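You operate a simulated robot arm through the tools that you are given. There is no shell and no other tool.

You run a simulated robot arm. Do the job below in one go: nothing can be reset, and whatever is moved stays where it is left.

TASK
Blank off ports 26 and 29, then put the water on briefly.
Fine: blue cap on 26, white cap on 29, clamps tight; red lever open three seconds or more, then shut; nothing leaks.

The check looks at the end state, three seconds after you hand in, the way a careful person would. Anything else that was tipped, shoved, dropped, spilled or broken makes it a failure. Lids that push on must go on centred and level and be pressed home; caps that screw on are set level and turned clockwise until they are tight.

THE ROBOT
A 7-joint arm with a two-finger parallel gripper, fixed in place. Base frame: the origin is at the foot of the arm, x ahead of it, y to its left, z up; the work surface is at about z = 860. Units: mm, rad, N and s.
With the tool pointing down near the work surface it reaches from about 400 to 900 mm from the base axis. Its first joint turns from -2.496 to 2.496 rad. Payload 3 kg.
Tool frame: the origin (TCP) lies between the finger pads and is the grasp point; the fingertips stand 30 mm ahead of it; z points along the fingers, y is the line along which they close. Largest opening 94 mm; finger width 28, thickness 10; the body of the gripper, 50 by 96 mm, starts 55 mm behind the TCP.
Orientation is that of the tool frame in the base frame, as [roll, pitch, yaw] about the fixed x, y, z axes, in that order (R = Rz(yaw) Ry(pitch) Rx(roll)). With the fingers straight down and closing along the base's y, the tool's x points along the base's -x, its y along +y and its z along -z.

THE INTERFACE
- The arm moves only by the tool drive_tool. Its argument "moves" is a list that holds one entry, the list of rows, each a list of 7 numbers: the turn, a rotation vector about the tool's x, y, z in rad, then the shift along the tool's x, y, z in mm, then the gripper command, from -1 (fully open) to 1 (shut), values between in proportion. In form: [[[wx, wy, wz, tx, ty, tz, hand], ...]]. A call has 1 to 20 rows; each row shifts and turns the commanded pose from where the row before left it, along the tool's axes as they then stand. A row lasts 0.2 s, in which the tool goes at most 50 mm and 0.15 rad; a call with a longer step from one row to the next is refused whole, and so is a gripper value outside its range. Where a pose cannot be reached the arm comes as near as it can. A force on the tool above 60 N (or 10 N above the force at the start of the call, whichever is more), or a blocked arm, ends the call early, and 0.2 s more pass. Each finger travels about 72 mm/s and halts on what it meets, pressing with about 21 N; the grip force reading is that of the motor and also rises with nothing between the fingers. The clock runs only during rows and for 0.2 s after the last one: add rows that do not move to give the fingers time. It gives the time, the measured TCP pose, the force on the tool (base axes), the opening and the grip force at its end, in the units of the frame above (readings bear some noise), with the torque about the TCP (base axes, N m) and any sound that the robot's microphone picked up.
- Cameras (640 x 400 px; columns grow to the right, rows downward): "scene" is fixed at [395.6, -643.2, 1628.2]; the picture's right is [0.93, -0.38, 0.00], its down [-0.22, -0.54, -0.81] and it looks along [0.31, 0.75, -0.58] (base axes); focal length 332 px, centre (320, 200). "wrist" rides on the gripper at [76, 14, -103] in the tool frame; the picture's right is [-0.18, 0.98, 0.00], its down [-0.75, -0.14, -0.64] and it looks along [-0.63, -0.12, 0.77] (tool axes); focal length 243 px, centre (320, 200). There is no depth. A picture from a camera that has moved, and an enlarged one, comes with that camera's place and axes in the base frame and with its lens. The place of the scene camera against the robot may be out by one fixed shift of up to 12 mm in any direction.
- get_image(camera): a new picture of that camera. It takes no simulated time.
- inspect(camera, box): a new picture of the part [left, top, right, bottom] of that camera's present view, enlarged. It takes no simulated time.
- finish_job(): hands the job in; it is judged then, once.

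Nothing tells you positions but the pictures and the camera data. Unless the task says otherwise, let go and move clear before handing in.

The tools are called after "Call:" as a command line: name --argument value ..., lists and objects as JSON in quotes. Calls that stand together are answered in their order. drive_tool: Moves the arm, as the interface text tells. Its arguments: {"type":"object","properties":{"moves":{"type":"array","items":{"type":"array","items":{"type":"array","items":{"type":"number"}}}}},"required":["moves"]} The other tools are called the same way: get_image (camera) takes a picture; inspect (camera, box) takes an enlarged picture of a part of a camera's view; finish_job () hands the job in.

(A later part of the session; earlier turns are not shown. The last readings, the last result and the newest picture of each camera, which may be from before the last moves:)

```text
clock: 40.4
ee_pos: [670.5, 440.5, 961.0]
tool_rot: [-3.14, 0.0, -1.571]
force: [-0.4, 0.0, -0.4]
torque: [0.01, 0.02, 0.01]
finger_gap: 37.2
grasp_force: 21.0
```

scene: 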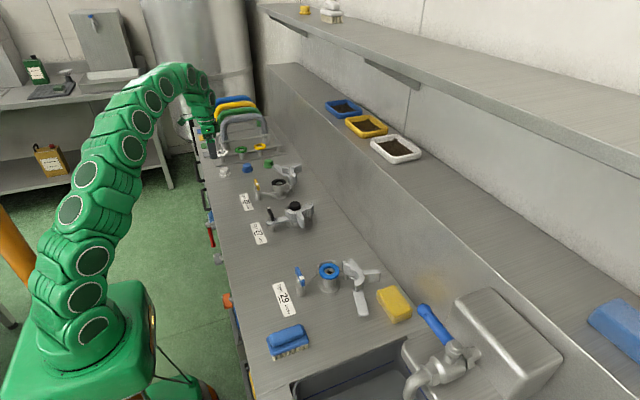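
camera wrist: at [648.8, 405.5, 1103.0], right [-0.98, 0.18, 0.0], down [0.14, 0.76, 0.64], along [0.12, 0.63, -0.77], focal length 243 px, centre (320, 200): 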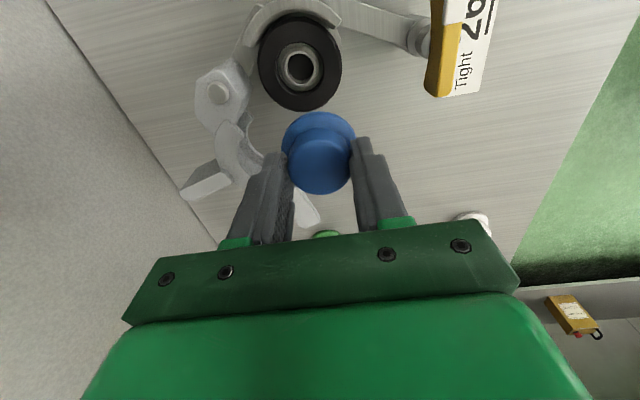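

Call:
drive_tool --moves '[[[0, 0, 0, 0, 0, 0.7, 1], [0, 0, 0, 0, 0, 0.7, 1], [0, 0, 0, 0, 0, 0, 1]]]'

Call:
inspect --camera "wrist" --box '[210, 60, 430, 220]'

```text
clock: 41.2
ee_pos: [668.9, 440.3, 959.1]
tool_rot: [-3.141, -0.001, -1.571]
force: [1.1, -3.7, 15.5]
torque: [-0.16, 0.04, 0.02]
finger_gap: 37.5
grasp_force: 21.1
```

```text
2.50 times, centred on (320, 140) of wrist
camera zoom: at [654.4, 365.5, 1062.6], right [-0.98, 0.18, 0.0], down [0.14, 0.75, 0.64], along [0.12, 0.63, -0.77], focal length 606 px, centre (320, 350)
```

zoom: 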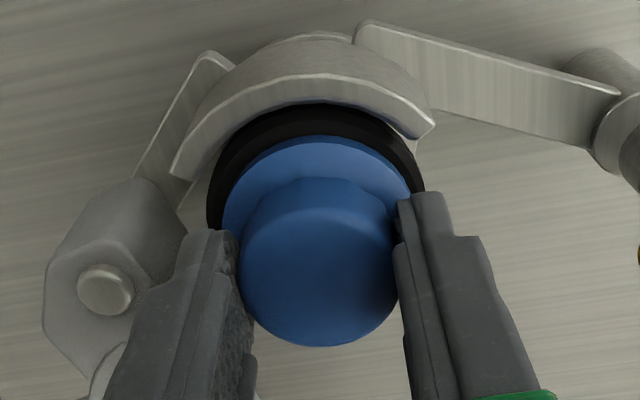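

Call:
drive_tool --moves '[[[0, 0, 0, 0.5, 0, -0.5, 1], [0, 0, 0, 0, 0, 0, 1], [0, 0, 0, 0, 0, 0, 1]]]'

```text
clock: 42.0
ee_pos: [670.9, 441.2, 959.4]
tool_rot: [-3.141, -0.003, -1.571]
force: [6.5, 2.3, 8.9]
torque: [0.09, -0.3, 0.01]
finger_gap: 37.4
grasp_force: 21.0
```

Call:
drive_tool --moves '[[[0, 0, 0, 0, 0, 0, 0.15], [0, 0, 0, 0, 0, 0, 0.05], [0, 0, 0, 0, 0, 0, -0.1], [0, 0, 0, 0, 0, 0, -0.15], [0, 0, 0, 0, 0, 0, -0.15]]]'

Call:
inspect --camera "wrist" --box '[210, 60, 430, 220]'

Call:
inspect --camera "scene" --box '[240, 145, 320, 205]'

```text
clock: 43.2
ee_pos: [669.3, 441.1, 958.5]
tool_rot: [3.141, -0.001, -1.571]
force: [0.2, 0.5, 0.7]
torque: [-0.01, 0.02, 0.0]
finger_gap: 53.9
grasp_force: 0.1
```

```text
2.50 times, centred on (320, 140) of wrist
camera zoom: at [654.1, 365.5, 1062.3], right [-0.98, 0.18, 0.0], down [0.14, 0.76, 0.64], along [0.12, 0.63, -0.77], focal length 606 px, centre (320, 350)
```

zoom: 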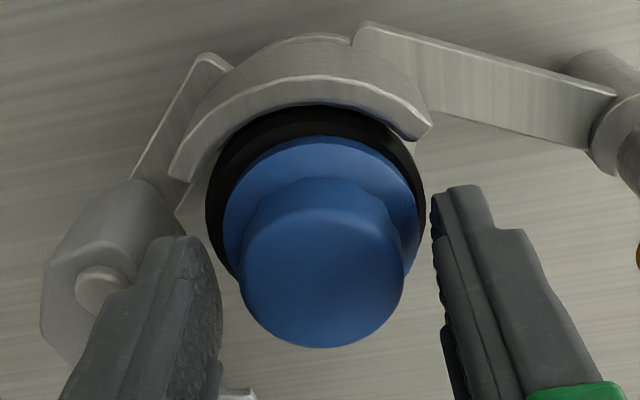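

```text
6.67 times, centred on (280, 175) of scene
camera zoom: at [395.6, -643.2, 1628.2], right [0.93, -0.38, 0.0], down [-0.22, -0.54, -0.81], along [0.31, 0.75, -0.58], focal length 2212 px, centre (587, 367)
```

zoom: 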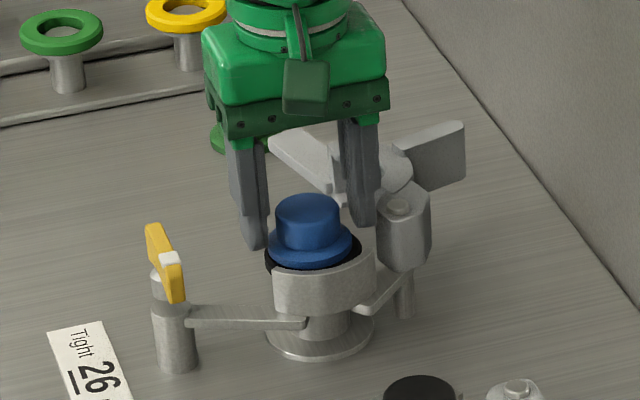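

The cap is released on the gasket. I'll lift off and look down on it to check that it's centred and level.

Call:
drive_tool --moves '[[[0, 0, 0, 0, 0, -10, -0.15], [0, 0, 0, 0, 0, -20, -0.15], [0, 0, 0, -20, 0, -10, -0.15], [0, 0, 0, -20, 0, 0, -0.15], [0, 0, 0, 0, 0, 0, -0.15], [0, 0, 0, 0, 0, 0, -0.15]]]'

Call:
inspect --camera "wrist" --box '[210, 20, 410, 150]'

Call:
inspect --camera "scene" --box '[250, 160, 310, 200]'

```text
clock: 44.6
ee_pos: [669.9, 482.0, 1000.1]
tool_rot: [3.14, -0.002, -1.571]
force: [0.2, -0.5, -0.1]
torque: [0.0, 0.03, -0.01]
finger_gap: 54.2
grasp_force: 0.0
```

```text
3.08 times, centred on (310, 85) of wrist
camera zoom: at [654.6, 406.5, 1102.8], right [-0.98, 0.18, 0.0], down [0.14, 0.76, 0.64], along [0.12, 0.63, -0.77], focal length 746 px, centre (351, 554)
```

zoom: 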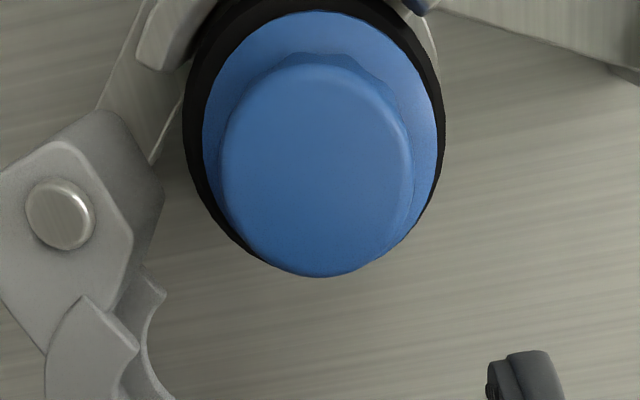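

```text
10.00 times, centred on (280, 180) of scene
camera zoom: at [395.6, -643.2, 1628.2], right [0.93, -0.38, 0.0], down [-0.22, -0.54, -0.81], along [0.31, 0.75, -0.58], focal length 3317 px, centre (720, 400)
```

zoom: 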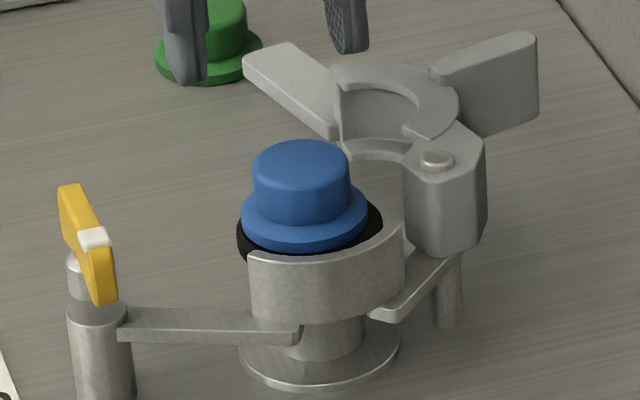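

The cap sits about 1.8 mm off in −x and a little in +y. I'll regrip at the corrected position, ease it over and set it down without side load.

Call:
drive_tool --moves '[[[0, 0, 0, 20, -1.3, 0, -0.15], [0, 0, 0, 21, 0, 10, -0.15], [0, 0, 0, 0, 0, 15, -0.15], [0, 0, 0, 0, 0, 15, -0.15], [0, 0, 0, 0, 0, 0, -0.15], [0, 0, 0, 0, 0, 0, 0.05], [0, 0, 0, 0, 0, 0, 0.15], [0, 0, 0, 0, 0, 0, 0.25], [0, 0, 0, 0, 0, 0, 0.6], [0, 0, 0, 0, 0, 0, 0.6], [0, 0, 0, 0, 0, -1, 0.6], [0, 0, 0, 0.7, 0, -1, 0.6], [0, 0, 0, 0, 0, 0, 0.6], [0, 0, 0, 0, 0, 0, 0.6]]]'

Call:
inspect --camera "wrist" --box '[210, 60, 430, 220]'

Call:
inspect --camera "scene" --box '[250, 160, 310, 200]'

```text
clock: 47.6
ee_pos: [671.1, 440.1, 961.8]
tool_rot: [-3.142, -0.004, -1.57]
force: [0.0, 0.4, -0.7]
torque: [0.0, -0.02, -0.01]
finger_gap: 37.4
grasp_force: 20.7
```

```text
2.50 times, centred on (320, 140) of wrist
camera zoom: at [656.3, 364.7, 1064.2], right [-0.98, 0.18, 0.0], down [0.14, 0.76, 0.64], along [0.12, 0.63, -0.77], focal length 606 px, centre (320, 350)
```

zoom: 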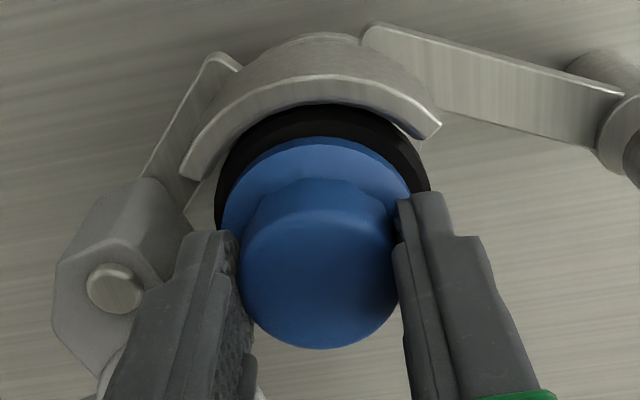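

```text
10.00 times, centred on (280, 180) of scene
camera zoom: at [395.6, -643.2, 1628.2], right [0.93, -0.38, 0.0], down [-0.22, -0.54, -0.81], along [0.31, 0.75, -0.58], focal length 3317 px, centre (720, 400)
```

zoom: 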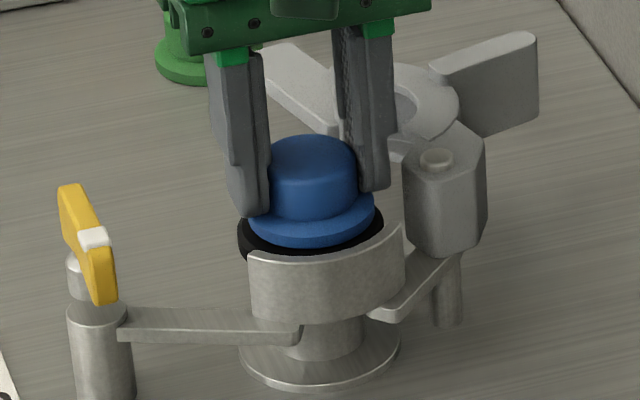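

Call:
drive_tool --moves '[[[0, 0, 0, 0.4, 0.7, 0, 0.6], [0, 0, 0, 0, 0, 1, 0.6], [0, 0, 0, 0, 0, 0.5, 0.6], [0, 0, 0, 0, 0, 0, 0.6], [0, 0, 0, 0, 0, 0, 0.6]]]'

```text
clock: 48.8
ee_pos: [670.2, 440.3, 958.1]
tool_rot: [3.141, -0.002, -1.57]
force: [-0.5, 0.8, -1.2]
torque: [0.02, 0.01, -0.01]
finger_gap: 37.5
grasp_force: 20.8
```

Call:
drive_tool --moves '[[[0, 0, 0, 0, 0, 0.5, 0.6], [0, 0, 0, 0, 0, 0.4, 0.6], [0, 0, 0, 0, 0, 0, 0.6], [0, 0, 0, 0, 0, 0, 0.6]]]'

```text
clock: 49.8
ee_pos: [669.8, 437.7, 959.2]
tool_rot: [3.141, -0.001, -1.572]
force: [-2.1, -0.7, 4.7]
torque: [-0.09, 0.13, -0.02]
finger_gap: 37.5
grasp_force: 20.9
```

Call:
drive_tool --moves '[[[0, 0, 0, 0, 0, 0, 0.17], [0, 0, 0, 0, 0, 0, 0.1], [0, 0, 0, 0, 0, 0, 0], [0, 0, 0, 0, 0, 0, -0.15], [0, 0, 0, 0, 0, 0, -0.15], [0, 0, 0, 0, 0, -10, -0.15], [0, 0, 0, 0, 0, -20, -0.15], [0, 0, 0, -20, 0, -10, -0.15], [0, 0, 0, -20, 0, 0, -0.15], [0, 0, 0, 0, 0, 0, -0.15], [0, 0, 0, 0, 0, 0, -0.15]]]'

Call:
inspect --camera "wrist" --box '[210, 10, 410, 140]'

Call:
inspect --camera "scene" --box '[250, 160, 310, 200]'

```text
clock: 52.2
ee_pos: [669.0, 478.4, 999.7]
tool_rot: [-3.141, -0.002, -1.569]
force: [0.1, 0.6, 0.4]
torque: [0.02, 0.0, 0.02]
finger_gap: 54.3
grasp_force: 0.1
```

```text
3.08 times, centred on (310, 75) of wrist
camera zoom: at [654.7, 403.1, 1102.7], right [-0.98, 0.18, 0.0], down [0.14, 0.76, 0.64], along [0.12, 0.63, -0.77], focal length 746 px, centre (351, 585)
```

zoom: 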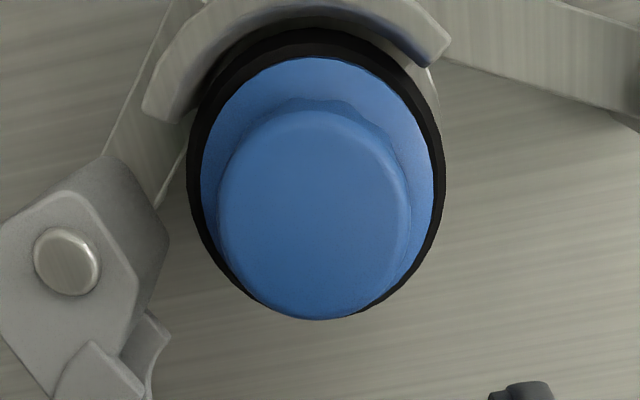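

```text
10.00 times, centred on (280, 180) of scene
camera zoom: at [395.6, -643.2, 1628.2], right [0.93, -0.38, 0.0], down [-0.22, -0.54, -0.81], along [0.31, 0.75, -0.58], focal length 3317 px, centre (720, 400)
```

zoom: 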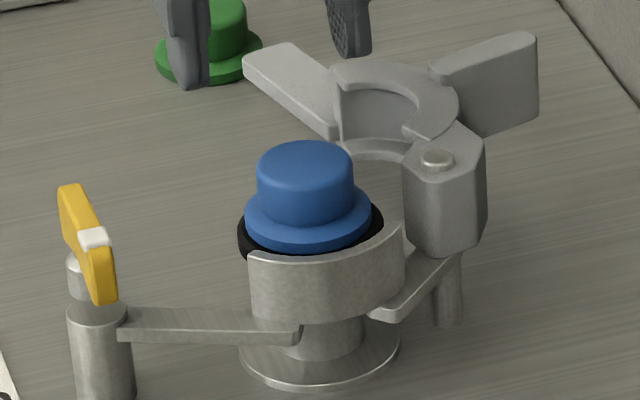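

The blue cap sits centred within about 0.6 mm and level. Next I need the swing arm's exact position, so I'll open the fingers and look at it.

Call:
drive_tool --moves '[[[0, 0, 0, 0, -10, -15, -0.5], [0, 0, 0, 8, -11, -15, -1], [0, 0, 0, 0, 0, 0, -1], [0, 0, 0, 0, 0, 0, -1], [0, 0, 0, 0, 0, 0, -1]]]'

Call:
get_image --camera "wrist"

Call:
inspect --camera "wrist" --box '[210, 100, 430, 240]'

```text
clock: 53.4
ee_pos: [691.4, 471.3, 1029.1]
tool_rot: [3.141, -0.001, -1.571]
force: [-0.4, -1.1, -0.5]
torque: [-0.01, 0.0, 0.02]
finger_gap: 93.9
grasp_force: 0.1
```

```text
taken
camera wrist: at [675.7, 396.3, 1132.2], right [-0.98, 0.18, 0.0], down [0.14, 0.76, 0.64], along [0.12, 0.63, -0.77], focal length 243 px, centre (320, 200)
```

wrist: 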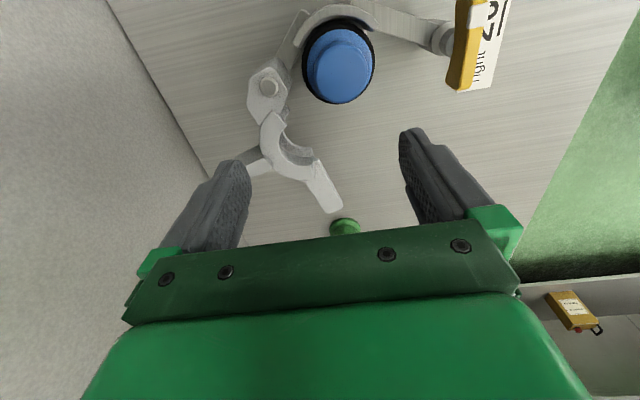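

```text
2.86 times, centred on (320, 170) of wrist
camera zoom: at [675.7, 396.3, 1132.2], right [-0.98, 0.18, 0.0], down [0.14, 0.76, 0.64], along [0.12, 0.63, -0.77], focal length 693 px, centre (320, 286)
```

zoom: 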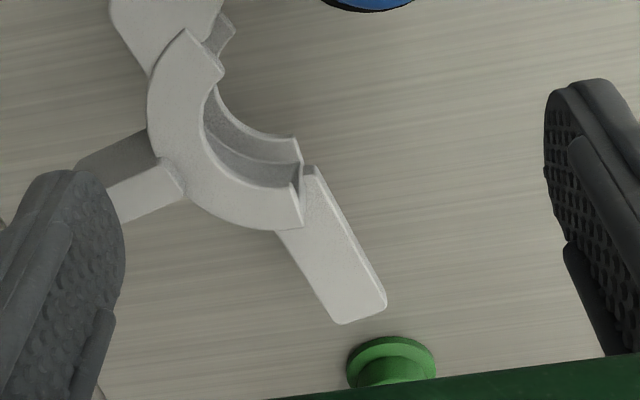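

The arm runs outward from the jaw at about 75° open, with its top at about z 911. I'll straddle it with open fingers so the outer finger can pull it round, first stopping just above it to check.

Call:
drive_tool --moves '[[[0, 0, 0, -17.9, 8.8, 18, -0.6], [0, 0, 0, -17.9, 8.8, 18, -0.49], [0, 0, 0, -17.9, 8.8, 18, -0.49], [0, 0, -0.125, 0, 0, 0, -0.49], [0, 0, -0.125, 0, 0, 0, -0.49], [0, 0, 0, 0, 0, 13, -0.49], [0, 0, 0, 0, 0, 14, -0.49], [0, 0, 0, -9.5, -13.2, 0, -0.49], [0, 0, 0, -9.5, -13.3, 0, -0.49], [0, 0, 0, 0, 0, 0, -0.49], [0, 0, 0, 0, 0, 0, -0.49]]]'

Call:
get_image --camera "wrist"

Call:
inspect --camera "scene" --box '[230, 120, 320, 190]'

```text
clock: 54.9
ee_pos: [666.7, 525.9, 965.0]
tool_rot: [-3.127, 0.0, -1.32]
force: [-7.3, -6.4, 17.4]
torque: [-0.11, -0.52, -0.27]
finger_gap: 65.5
grasp_force: 0.0
stopped in row 7: the force on the tool passed its limit at 83 N (the readings are from after the stop); the commanded pose is now the measured one
```

```text
taken
camera wrist: at [668.9, 447.9, 1067.3], right [-1.0, -0.07, -0.01], down [-0.06, 0.76, 0.64], along [-0.03, 0.64, -0.76], focal length 243 px, centre (320, 200)
```

wrist: 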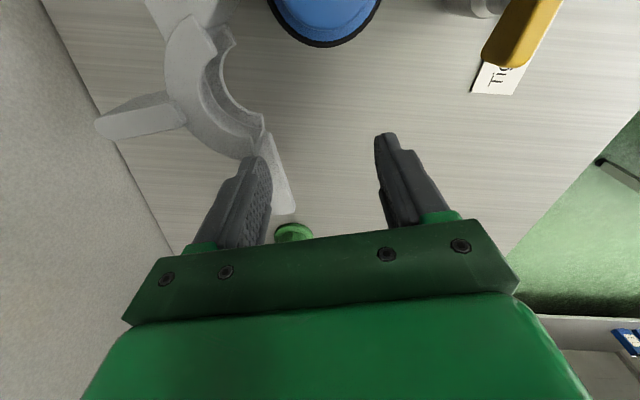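

```text
5.71 times, centred on (275, 155) of scene
camera zoom: at [395.6, -643.2, 1628.2], right [0.93, -0.38, 0.0], down [-0.22, -0.54, -0.81], along [0.31, 0.75, -0.58], focal length 1896 px, centre (577, 457)
```

zoom: 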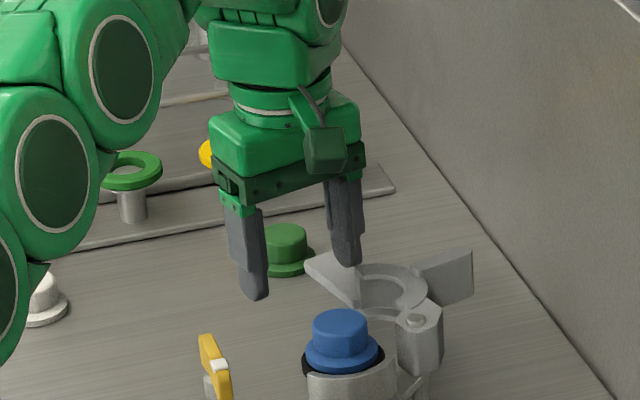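

A finger touched the top of the open jaw at about z 935, so the jaw is taller than the arm. I'll raise, level the tool, and come down further out along the arm with the fingers wide open.

Call:
drive_tool --moves '[[[0, 0, 0, 0, 0, -8, -0.6], [-0.0146, 0, 0, 0, 0, -8, -1], [0, 0, 0, -9.3, -7.2, 0, -1], [0, 0, 0, -9.3, -7.3, 0, -1], [0, 0, 0, 0, 0, 0, -1], [0, 0, 0, 0, 0, 0, -1]]]'

Call:
get_image --camera "wrist"

Call:
inspect --camera "scene" --box '[230, 120, 320, 190]'

```text
clock: 56.3
ee_pos: [677.3, 547.8, 980.2]
tool_rot: [-3.141, 0.002, -1.319]
force: [0.2, 0.3, -0.9]
torque: [-0.02, 0.0, 0.05]
finger_gap: 93.9
grasp_force: 0.1
```

```text
taken
camera wrist: at [681.0, 470.7, 1082.7], right [-1.0, -0.07, 0.0], down [-0.05, 0.76, 0.64], along [-0.04, 0.64, -0.77], focal length 243 px, centre (320, 200)
```

wrist: 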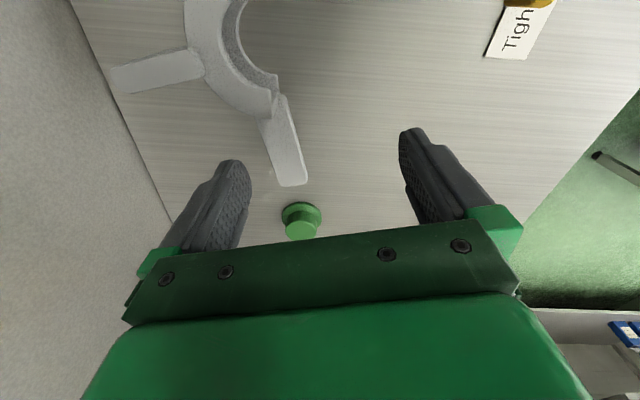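

```text
5.71 times, centred on (275, 155) of scene
camera zoom: at [395.6, -643.2, 1628.2], right [0.93, -0.38, 0.0], down [-0.22, -0.54, -0.81], along [0.31, 0.75, -0.58], focal length 1896 px, centre (577, 457)
```

zoom: 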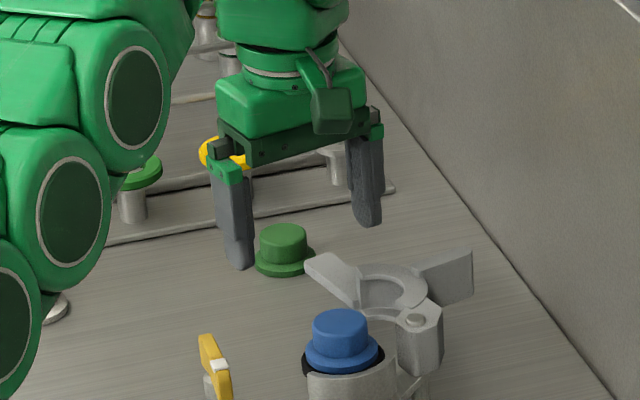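

Call:
drive_tool --moves '[[[0, 0, 0, 0, 0, 12, -1], [0, 0, 0, 0, 0, 12, -1], [0, 0, 0, 0, -5, 8, -1], [0, 0, 0, 0, 0, 0, -1], [0, 0, 0, 0, 0, 0, -1]]]'

Call:
get_image --camera "wrist"

Call:
inspect --camera "scene" --box '[240, 140, 320, 190]'

```text
clock: 57.5
ee_pos: [682.1, 548.5, 948.2]
tool_rot: [-3.141, 0.002, -1.319]
force: [-0.1, -0.2, 0.6]
torque: [0.0, 0.0, -0.01]
finger_gap: 93.8
grasp_force: 0.0
```

```text
taken
camera wrist: at [685.5, 471.9, 1050.5], right [-1.0, -0.07, 0.0], down [-0.05, 0.76, 0.64], along [-0.04, 0.64, -0.77], focal length 243 px, centre (320, 200)
```

wrist: 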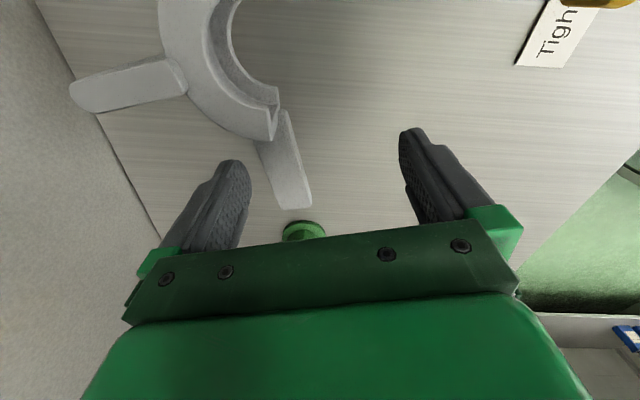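

```text
8.00 times, centred on (280, 165) of scene
camera zoom: at [395.6, -643.2, 1628.2], right [0.93, -0.38, 0.0], down [-0.22, -0.54, -0.81], along [0.31, 0.75, -0.58], focal length 2654 px, centre (640, 480)
```

zoom: 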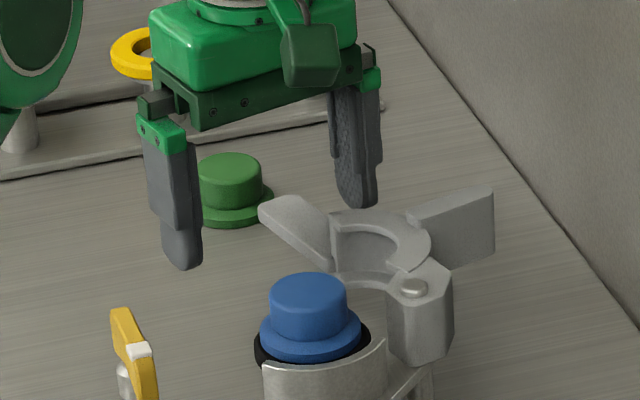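

Call:
drive_tool --moves '[[[0, 0, 0, 0, 0, 8, -1], [0, 0, 0, 0, 0, 8, -1], [0, 0, 0, 0, 0, 6, -1], [0, 0, 0, 0, 0, 0, -1]]]'

Call:
get_image --camera "wrist"

Call:
inspect --camera "scene" --box '[240, 140, 320, 190]'

```text
clock: 58.5
ee_pos: [680.0, 548.9, 925.7]
tool_rot: [3.141, 0.002, -1.319]
force: [-0.1, 0.3, 0.5]
torque: [0.01, -0.01, 0.0]
finger_gap: 94.1
grasp_force: 0.0
```

```text
taken
camera wrist: at [684.6, 471.2, 1028.8], right [-1.0, -0.07, 0.0], down [-0.05, 0.76, 0.64], along [-0.04, 0.64, -0.77], focal length 243 px, centre (320, 200)
```

wrist: 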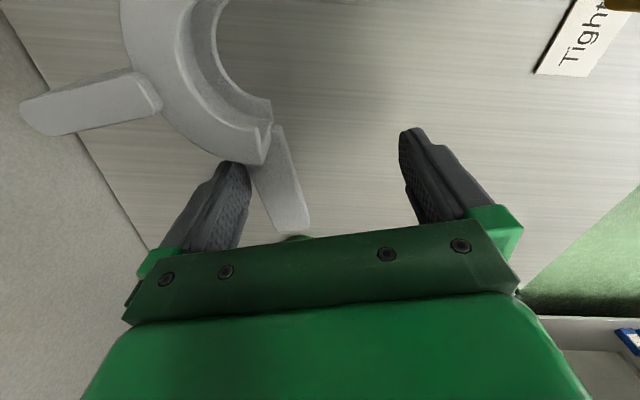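

```text
8.00 times, centred on (280, 165) of scene
camera zoom: at [395.6, -643.2, 1628.2], right [0.93, -0.38, 0.0], down [-0.22, -0.54, -0.81], along [0.31, 0.75, -0.58], focal length 2654 px, centre (640, 480)
```

zoom: 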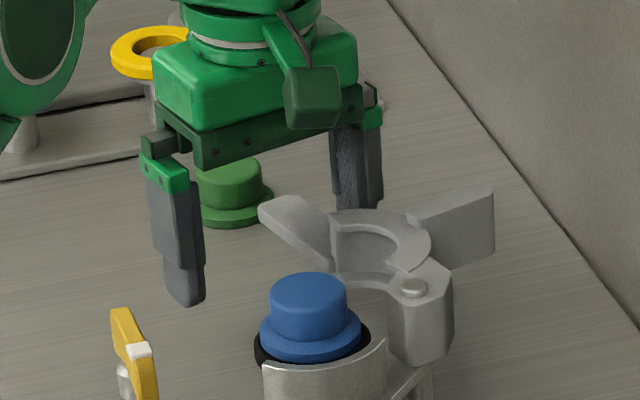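

The fingers straddle the arm cleanly. Now I'll swing it round the hinge, in stages.

Call:
drive_tool --moves '[[[0, 0, 0, 0, 0, -4, -1], [0, 0, -0.08, 1.65, 9.2, 0, -1], [0, 0, -0.08, 1.65, 9.2, 0, -1], [0, 0, -0.08, 1.65, 9.2, 0, -1], [0, 0, -0.08, 1.65, 9.2, 0, -1], [0, 0, 0, 0, 0, 0, -1]]]'

Call:
get_image --camera "wrist"

Call:
inspect --camera "scene" --box '[240, 140, 320, 200]'

```text
clock: 59.9
ee_pos: [647.8, 527.8, 929.5]
tool_rot: [-3.14, 0.002, -1.001]
force: [0.5, -0.3, 0.2]
torque: [-0.04, -0.01, 0.01]
finger_gap: 94.0
grasp_force: 0.0
```

```text
taken
camera wrist: at [677.2, 457.2, 1032.7], right [-0.93, -0.38, 0.0], down [-0.29, 0.71, 0.64], along [-0.24, 0.6, -0.77], focal length 243 px, centre (320, 200)
```

wrist: 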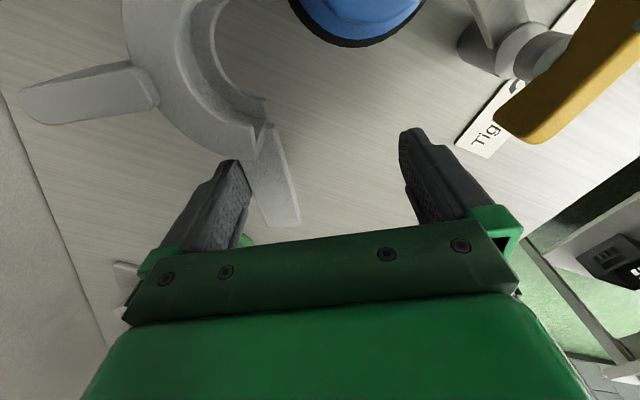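

```text
6.67 times, centred on (280, 170) of scene
camera zoom: at [395.6, -643.2, 1628.2], right [0.93, -0.38, 0.0], down [-0.22, -0.54, -0.81], along [0.31, 0.75, -0.58], focal length 2212 px, centre (587, 400)
```

zoom: 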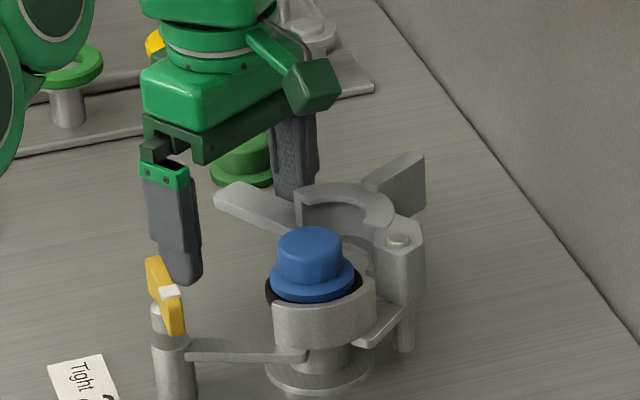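

Call:
drive_tool --moves '[[[0, 0, 0, 0, -12.5, 0, -0.47], [0, 0, 0, 0, -12.5, 0, 0.064], [0, 0, 0, 0, 0, 0, 0.064], [0, 0, 0, 0, 0, 0, 0.064]]]'

Call:
get_image --camera "wrist"

```text
clock: 60.9
ee_pos: [670.1, 542.4, 929.1]
tool_rot: [3.141, 0.001, -1.0]
force: [-0.3, 0.0, 0.4]
torque: [0.01, -0.03, -0.01]
finger_gap: 43.9
grasp_force: 0.1
```

```text
taken
camera wrist: at [698.8, 470.6, 1032.1], right [-0.93, -0.38, 0.0], down [-0.29, 0.71, 0.64], along [-0.24, 0.6, -0.77], focal length 243 px, centre (320, 200)
```

wrist: 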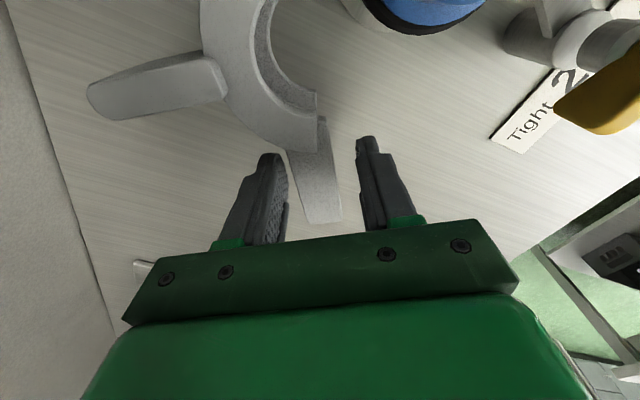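

Call:
drive_tool --moves '[[[0, 0, -0.08, -0.4, 9.17, 0, 0.064], [0, 0, -0.08, -0.4, 9.17, 0, 0.064], [0, 0, -0.08, -0.4, 9.17, 0, 0.064], [0, 0, -0.08, -0.4, 9.17, 0, 0.064], [0, 0, -0.08, -0.4, 9.17, 0, 0.064], [0, 0, -0.08, -0.4, 9.17, 0, 0.064], [0, 0, 0, 0, 0, 0, 0.064]]]'

Call:
get_image --camera "wrist"

Call:
inspect --camera "scene" --box '[240, 140, 320, 200]'

```text
clock: 62.5
ee_pos: [627.9, 505.2, 928.4]
tool_rot: [3.141, 0.001, -0.521]
force: [0.3, -0.3, 0.1]
torque: [0.01, 0.01, 0.0]
finger_gap: 44.2
grasp_force: 0.0
```

```text
taken
camera wrist: at [686.5, 456.5, 1031.4], right [-0.65, -0.76, 0.0], down [-0.58, 0.5, 0.64], along [-0.49, 0.42, -0.77], focal length 243 px, centre (320, 200)
```

wrist: 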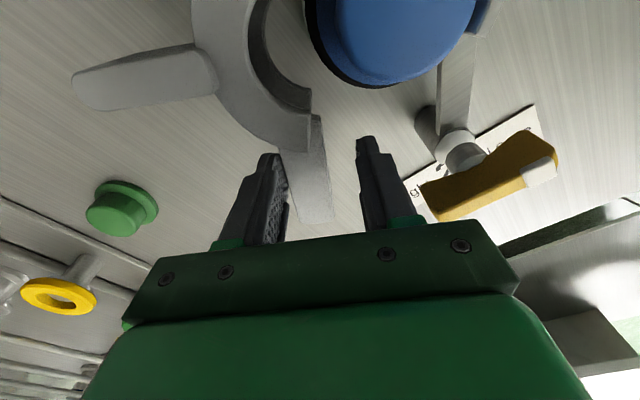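

```text
6.67 times, centred on (280, 170) of scene
camera zoom: at [395.6, -643.2, 1628.2], right [0.93, -0.38, 0.0], down [-0.22, -0.54, -0.81], along [0.31, 0.75, -0.58], focal length 2212 px, centre (587, 400)
```

zoom: 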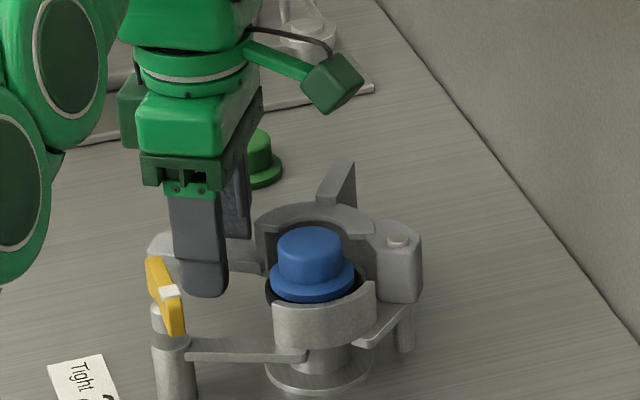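

Call:
drive_tool --moves '[[[0, 0, 0, 0, 0, -22, 0.064], [0, 0, 0, 0, 0, -23, 0.064], [0, 0, 0, 0, -19, 0, 1], [0, 0, 0, 0, -20, 0, 1], [0, 0, 0, 0, 0, 0, 1], [0, 0, 0, 0, 0, 15, 1], [0, 0, 0, 0, 0, 15, 1], [0, 0, 0, 0, 0, 15, 1], [0, 0, 0, 0, 0, 0, 1]]]'

Call:
get_image --camera "wrist"

Call:
inspect --camera "scene" --box '[240, 140, 320, 200]'

```text
clock: 64.5
ee_pos: [649.7, 540.4, 930.5]
tool_rot: [3.14, 0.003, -0.519]
force: [-0.6, 0.1, 0.3]
torque: [0.0, 0.0, 0.0]
finger_gap: 0.0
grasp_force: 21.3
```

```text
taken
camera wrist: at [706.9, 490.1, 1032.8], right [-0.65, -0.76, 0.0], down [-0.58, 0.5, 0.64], along [-0.49, 0.42, -0.77], focal length 243 px, centre (320, 200)
```

wrist: 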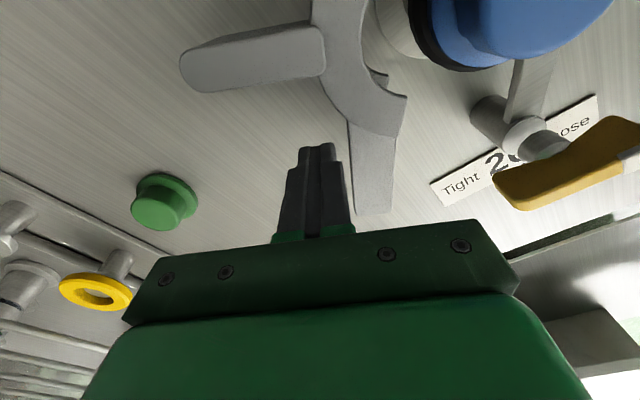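

```text
6.67 times, centred on (280, 170) of scene
camera zoom: at [395.6, -643.2, 1628.2], right [0.93, -0.38, 0.0], down [-0.22, -0.54, -0.81], along [0.31, 0.75, -0.58], focal length 2212 px, centre (587, 400)
```

zoom: 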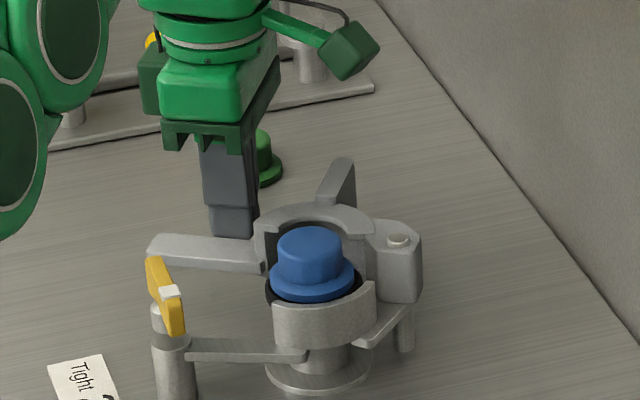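

Call:
drive_tool --moves '[[[0, 0, -0.08, -3.6, 9.26, 0, 1], [0, 0, -0.08, -3.6, 9.26, 0, 1], [0, 0, -0.08, -3.6, 9.26, 0, 1], [0, 0, -0.08, -3.6, 9.26, 0, 1], [0, 0, 0, 0, 0, 0, 1]]]'

Call:
inspect --camera "scene" --box '[240, 140, 320, 200]'

Call:
get_image --camera "wrist"

```text
clock: 65.7
ee_pos: [620.4, 513.0, 929.2]
tool_rot: [-3.139, 0.002, -0.201]
force: [-0.2, 0.3, -0.4]
torque: [0.0, 0.0, 0.01]
finger_gap: 0.0
grasp_force: 21.3
```

```text
6.67 times, centred on (280, 170) of scene
camera zoom: at [395.6, -643.2, 1628.2], right [0.93, -0.38, 0.0], down [-0.22, -0.54, -0.81], along [0.31, 0.75, -0.58], focal length 2212 px, centre (587, 400)
```

zoom: 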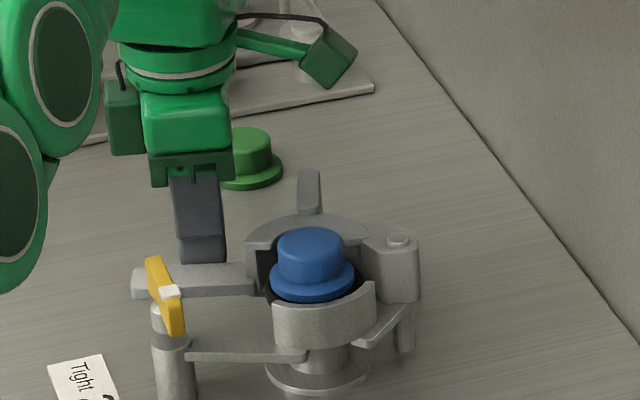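

```text
taken
camera wrist: at [691.7, 482.8, 1032.7], right [-0.38, -0.93, 0.0], down [-0.71, 0.29, 0.64], along [-0.6, 0.24, -0.77], focal length 243 px, centre (320, 200)
```

wrist: 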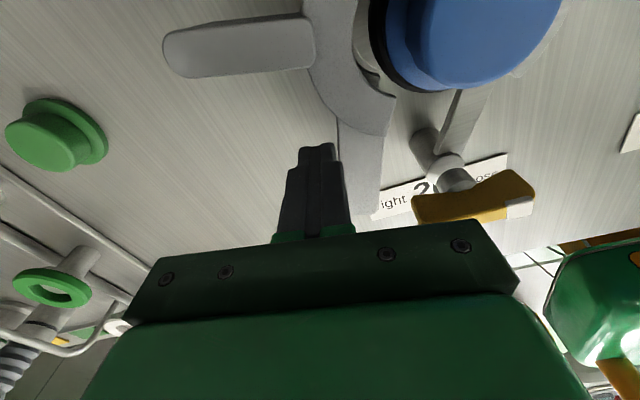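

Call:
drive_tool --moves '[[[0, 0, -0.06, -2.7, 6.9, 0, 1], [0, 0, -0.06, -2.7, 6.9, 0, 1], [0, 0, 0, 0, 0, 0, 1]]]'

Call:
inspect --camera "scene" --box '[240, 150, 320, 210]'

Call:
get_image --camera "wrist"

```text
clock: 66.5
ee_pos: [612.6, 499.2, 929.2]
tool_rot: [-3.141, 0.002, -0.08]
force: [0.0, -1.3, 0.0]
torque: [-0.01, 0.03, 0.01]
finger_gap: 0.2
grasp_force: 21.1
```

```text
6.67 times, centred on (280, 180) of scene
camera zoom: at [395.6, -643.2, 1628.2], right [0.93, -0.38, 0.0], down [-0.22, -0.54, -0.81], along [0.31, 0.75, -0.58], focal length 2212 px, centre (587, 333)
```

zoom: 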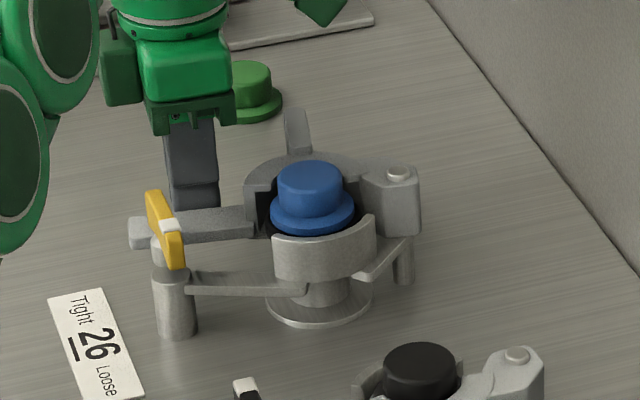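

```text
taken
camera wrist: at [687.0, 479.1, 1031.7], right [-0.26, -0.96, 0.0], down [-0.74, 0.2, 0.64], along [-0.62, 0.17, -0.77], focal length 243 px, centre (320, 200)
```

wrist: 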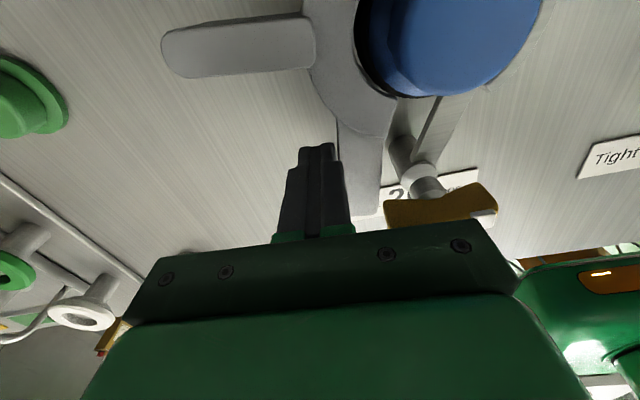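

Call:
drive_tool --moves '[[[0, 0, -0.04, 0, 5, 0, 1], [0, 0, -0.04, 0, 5, 0, 1], [0, 0, 0, 0, 3, 0, 1], [0, 0, 0, 0, 0, 0, 1]]]'

Call:
inspect --camera "scene" --box '[240, 150, 320, 210]'

```text
clock: 67.5
ee_pos: [612.1, 485.8, 929.9]
tool_rot: [-3.141, 0.002, -0.001]
force: [0.2, 0.4, 0.4]
torque: [-0.01, 0.0, -0.01]
finger_gap: 0.0
grasp_force: 21.3
```

```text
6.67 times, centred on (280, 180) of scene
camera zoom: at [395.6, -643.2, 1628.2], right [0.93, -0.38, 0.0], down [-0.22, -0.54, -0.81], along [0.31, 0.75, -0.58], focal length 2212 px, centre (587, 333)
```

zoom: 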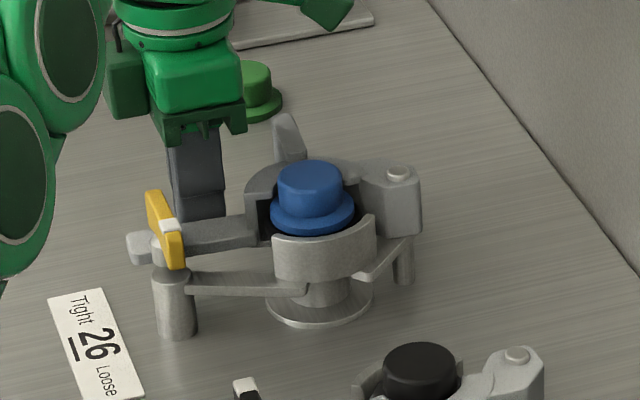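

Call:
drive_tool --moves '[[[0, 0, 0, 0, 3, 0, 1], [0, 0, 0, 0, 2, 0, 1], [0, 0, 0, 0, 2, 0, 1], [0, 0, 0, 0, 0, 0, 1]]]'

Call:
inspect --camera "scene" --box '[240, 150, 320, 210]'

```text
clock: 68.5
ee_pos: [611.7, 478.0, 930.2]
tool_rot: [3.141, 0.001, -0.002]
force: [-0.7, 0.3, -0.8]
torque: [0.01, 0.02, 0.02]
finger_gap: 0.0
grasp_force: 21.5
```

```text
6.67 times, centred on (280, 180) of scene
camera zoom: at [395.6, -643.2, 1628.2], right [0.93, -0.38, 0.0], down [-0.22, -0.54, -0.81], along [0.31, 0.75, -0.58], focal length 2212 px, centre (587, 333)
```

zoom: 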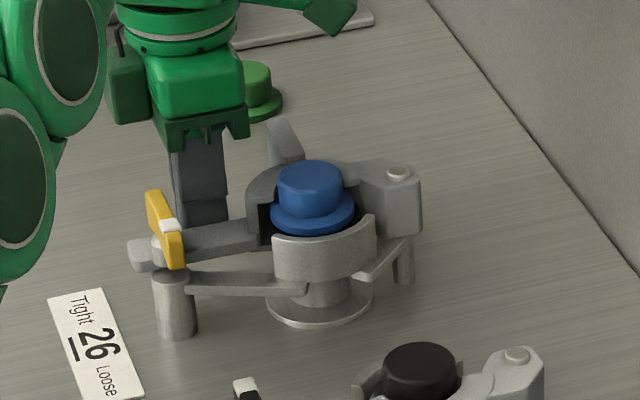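

Call:
drive_tool --moves '[[[0, 0, 0, 0, 2, 0, 1], [0, 0, 0, 0, 2, 0, 1], [0, 0, 0, 0, 1.5, 0, 1], [0, 0, 0, 0, 0, 0, 1]]]'

Call:
inspect --camera "scene" --box '[240, 150, 320, 210]'

```text
clock: 69.5
ee_pos: [611.0, 475.7, 929.9]
tool_rot: [-3.139, 0.001, 0.002]
force: [12.9, 34.2, 2.2]
torque: [0.53, -0.29, 0.58]
finger_gap: 0.0
grasp_force: 21.1
```

```text
6.67 times, centred on (280, 180) of scene
camera zoom: at [395.6, -643.2, 1628.2], right [0.93, -0.38, 0.0], down [-0.22, -0.54, -0.81], along [0.31, 0.75, -0.58], focal length 2212 px, centre (587, 333)
```

zoom: 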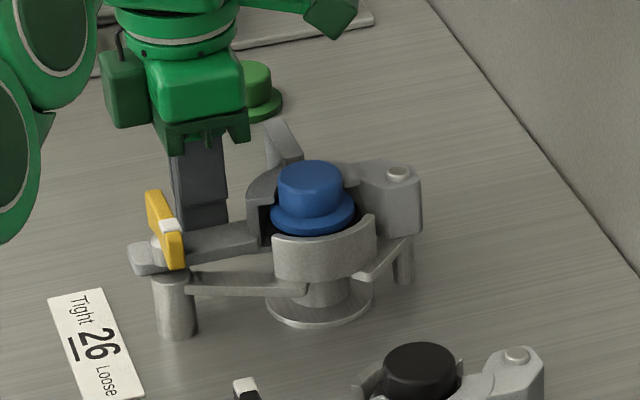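

The arm now meets resistance of about 34 N near where I expect the closed position. I'll back off, lift and look from above.

Call:
drive_tool --moves '[[[0, 0, 0, 0, -4, 0, 1], [0, 0, 0, 0, -6, -10, 1], [0, 0, 0, 0, 0, -30, 1], [0, 0, 0, 0, 0, -40, 1], [0, 0, 0.14, 0, 0, -10, 1], [0, 0, 0.14, 0, 0, 0, 1], [0, 0, 0.14, 0, 0, 0, 1], [0, 0, 0.14, 0, 0, 0, 1], [0, 0, 0.14, 0, 0, 0, 1], [0, 0, 0.14, 0, 0, 0, 1], [0, 0, 0.14, 0, 0, 0, 1], [0, 0, 0.14, 0, 0, 0, 1], [0, 0, 0.14, 0, 0, 0, 1], [0, 0, 0.14, 0, 0, 0, 1], [0, 0, 0.14, 0, 0, 0, 1], [0, 0, 0.031, 0, 0, 0, 1], [0, 0, 0, 0, 0, 0, 1]]]'

Call:
get_image --camera "wrist"

Call:
inspect --camera "scene" --box '[250, 160, 310, 205]'

```text
clock: 73.1
ee_pos: [610.9, 483.1, 1019.2]
tool_rot: [3.139, 0.0, -1.572]
force: [0.4, 0.2, -0.5]
torque: [0.01, -0.02, -0.02]
finger_gap: 0.0
grasp_force: 21.0
```

```text
taken
camera wrist: at [597.1, 407.6, 1122.1], right [-0.98, 0.19, 0.0], down [0.14, 0.75, 0.64], along [0.12, 0.63, -0.77], focal length 243 px, centre (320, 200)
```

wrist: 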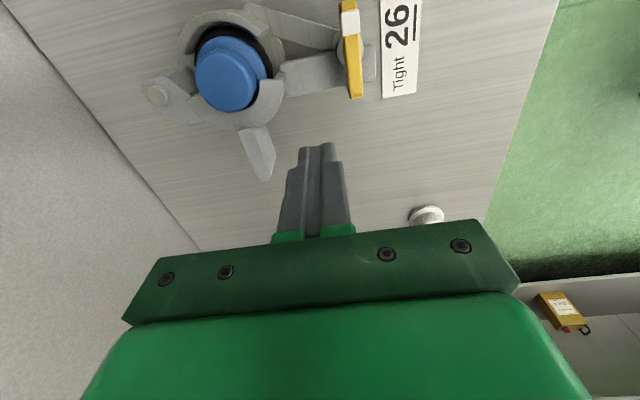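

```text
8.89 times, centred on (280, 182) of scene
camera zoom: at [395.6, -643.2, 1628.2], right [0.93, -0.38, 0.0], down [-0.22, -0.54, -0.81], along [0.31, 0.75, -0.58], focal length 2949 px, centre (676, 356)
```

zoom: 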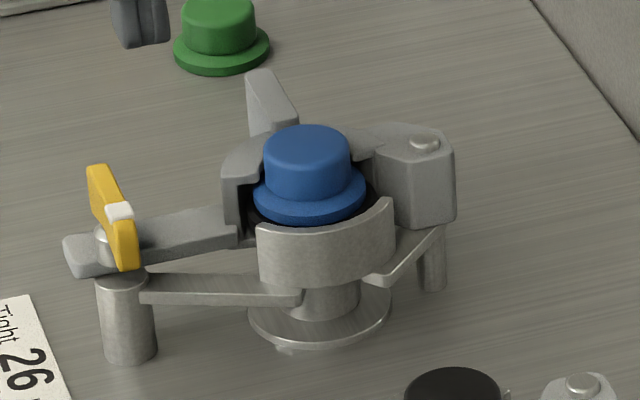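

Call:
inspect --camera "wrist" --box '[130, 0, 390, 160]'

Call:
inspect --camera "wrist" --box '[170, 0, 290, 130]'

```text
2.46 times, centred on (260, 80) of wrist
camera zoom: at [597.1, 407.6, 1122.1], right [-0.98, 0.19, 0.0], down [0.14, 0.75, 0.64], along [0.12, 0.63, -0.77], focal length 597 px, centre (468, 495)
```

zoom: 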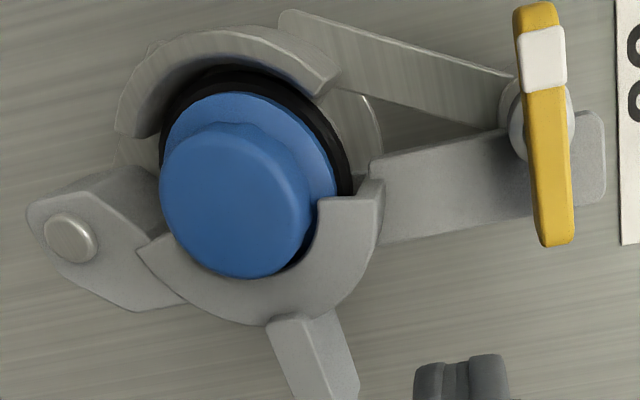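

```text
3.08 times, centred on (230, 65) of wrist
camera zoom: at [597.1, 407.6, 1122.1], right [-0.98, 0.19, 0.0], down [0.14, 0.75, 0.64], along [0.12, 0.63, -0.77], focal length 746 px, centre (597, 615)
```

zoom: 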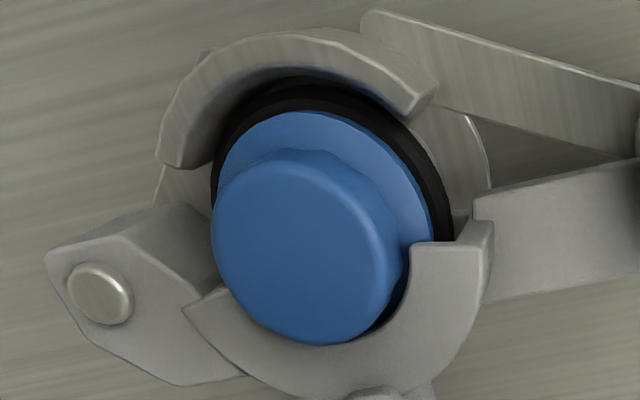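

To judge what fully closed looks like, I'll view port 27, which is already clamped, from the same angle.

Call:
drive_tool --moves '[[[0, 0, 0, 36, 0, 0, 1], [0, 0, 0, 36, 0, 0, 1], [0, 0, 0, 36, 0, 0, 1], [0, 0, 0, 36, 0, 0, 1], [0, 0, 0, 36, 0, 0, 1], [0, 0, 0, 0, 0, 0, 1], [0, 0, 0, 0, 0, 0, 1]]]'

Call:
inspect --camera "wrist" --box '[130, 0, 390, 160]'

Call:
inspect --camera "scene" --box '[260, 190, 320, 235]'

```text
clock: 74.7
ee_pos: [611.7, 306.5, 1018.1]
tool_rot: [3.139, 0.002, -1.571]
force: [-0.4, 0.1, 0.2]
torque: [0.0, 0.02, 0.02]
finger_gap: 0.0
grasp_force: 21.0
```

```text
2.46 times, centred on (260, 80) of wrist
camera zoom: at [596.7, 230.0, 1121.4], right [-0.98, 0.18, 0.0], down [0.14, 0.75, 0.64], along [0.12, 0.63, -0.77], focal length 597 px, centre (468, 495)
```

zoom: 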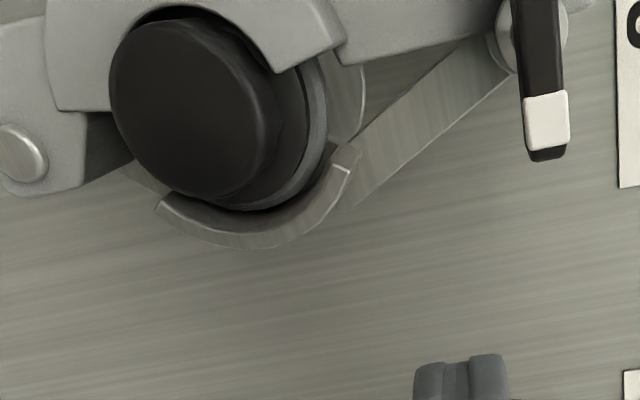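

```text
8.89 times, centred on (290, 212) of scene
camera zoom: at [395.6, -643.2, 1628.2], right [0.93, -0.38, 0.0], down [-0.22, -0.54, -0.81], along [0.31, 0.75, -0.58], focal length 2949 px, centre (587, 89)
```

zoom: 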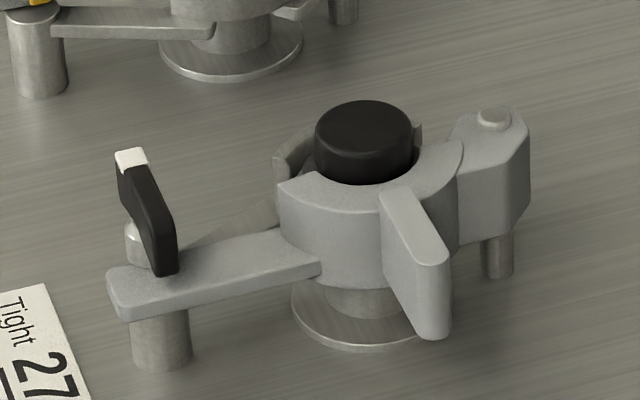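

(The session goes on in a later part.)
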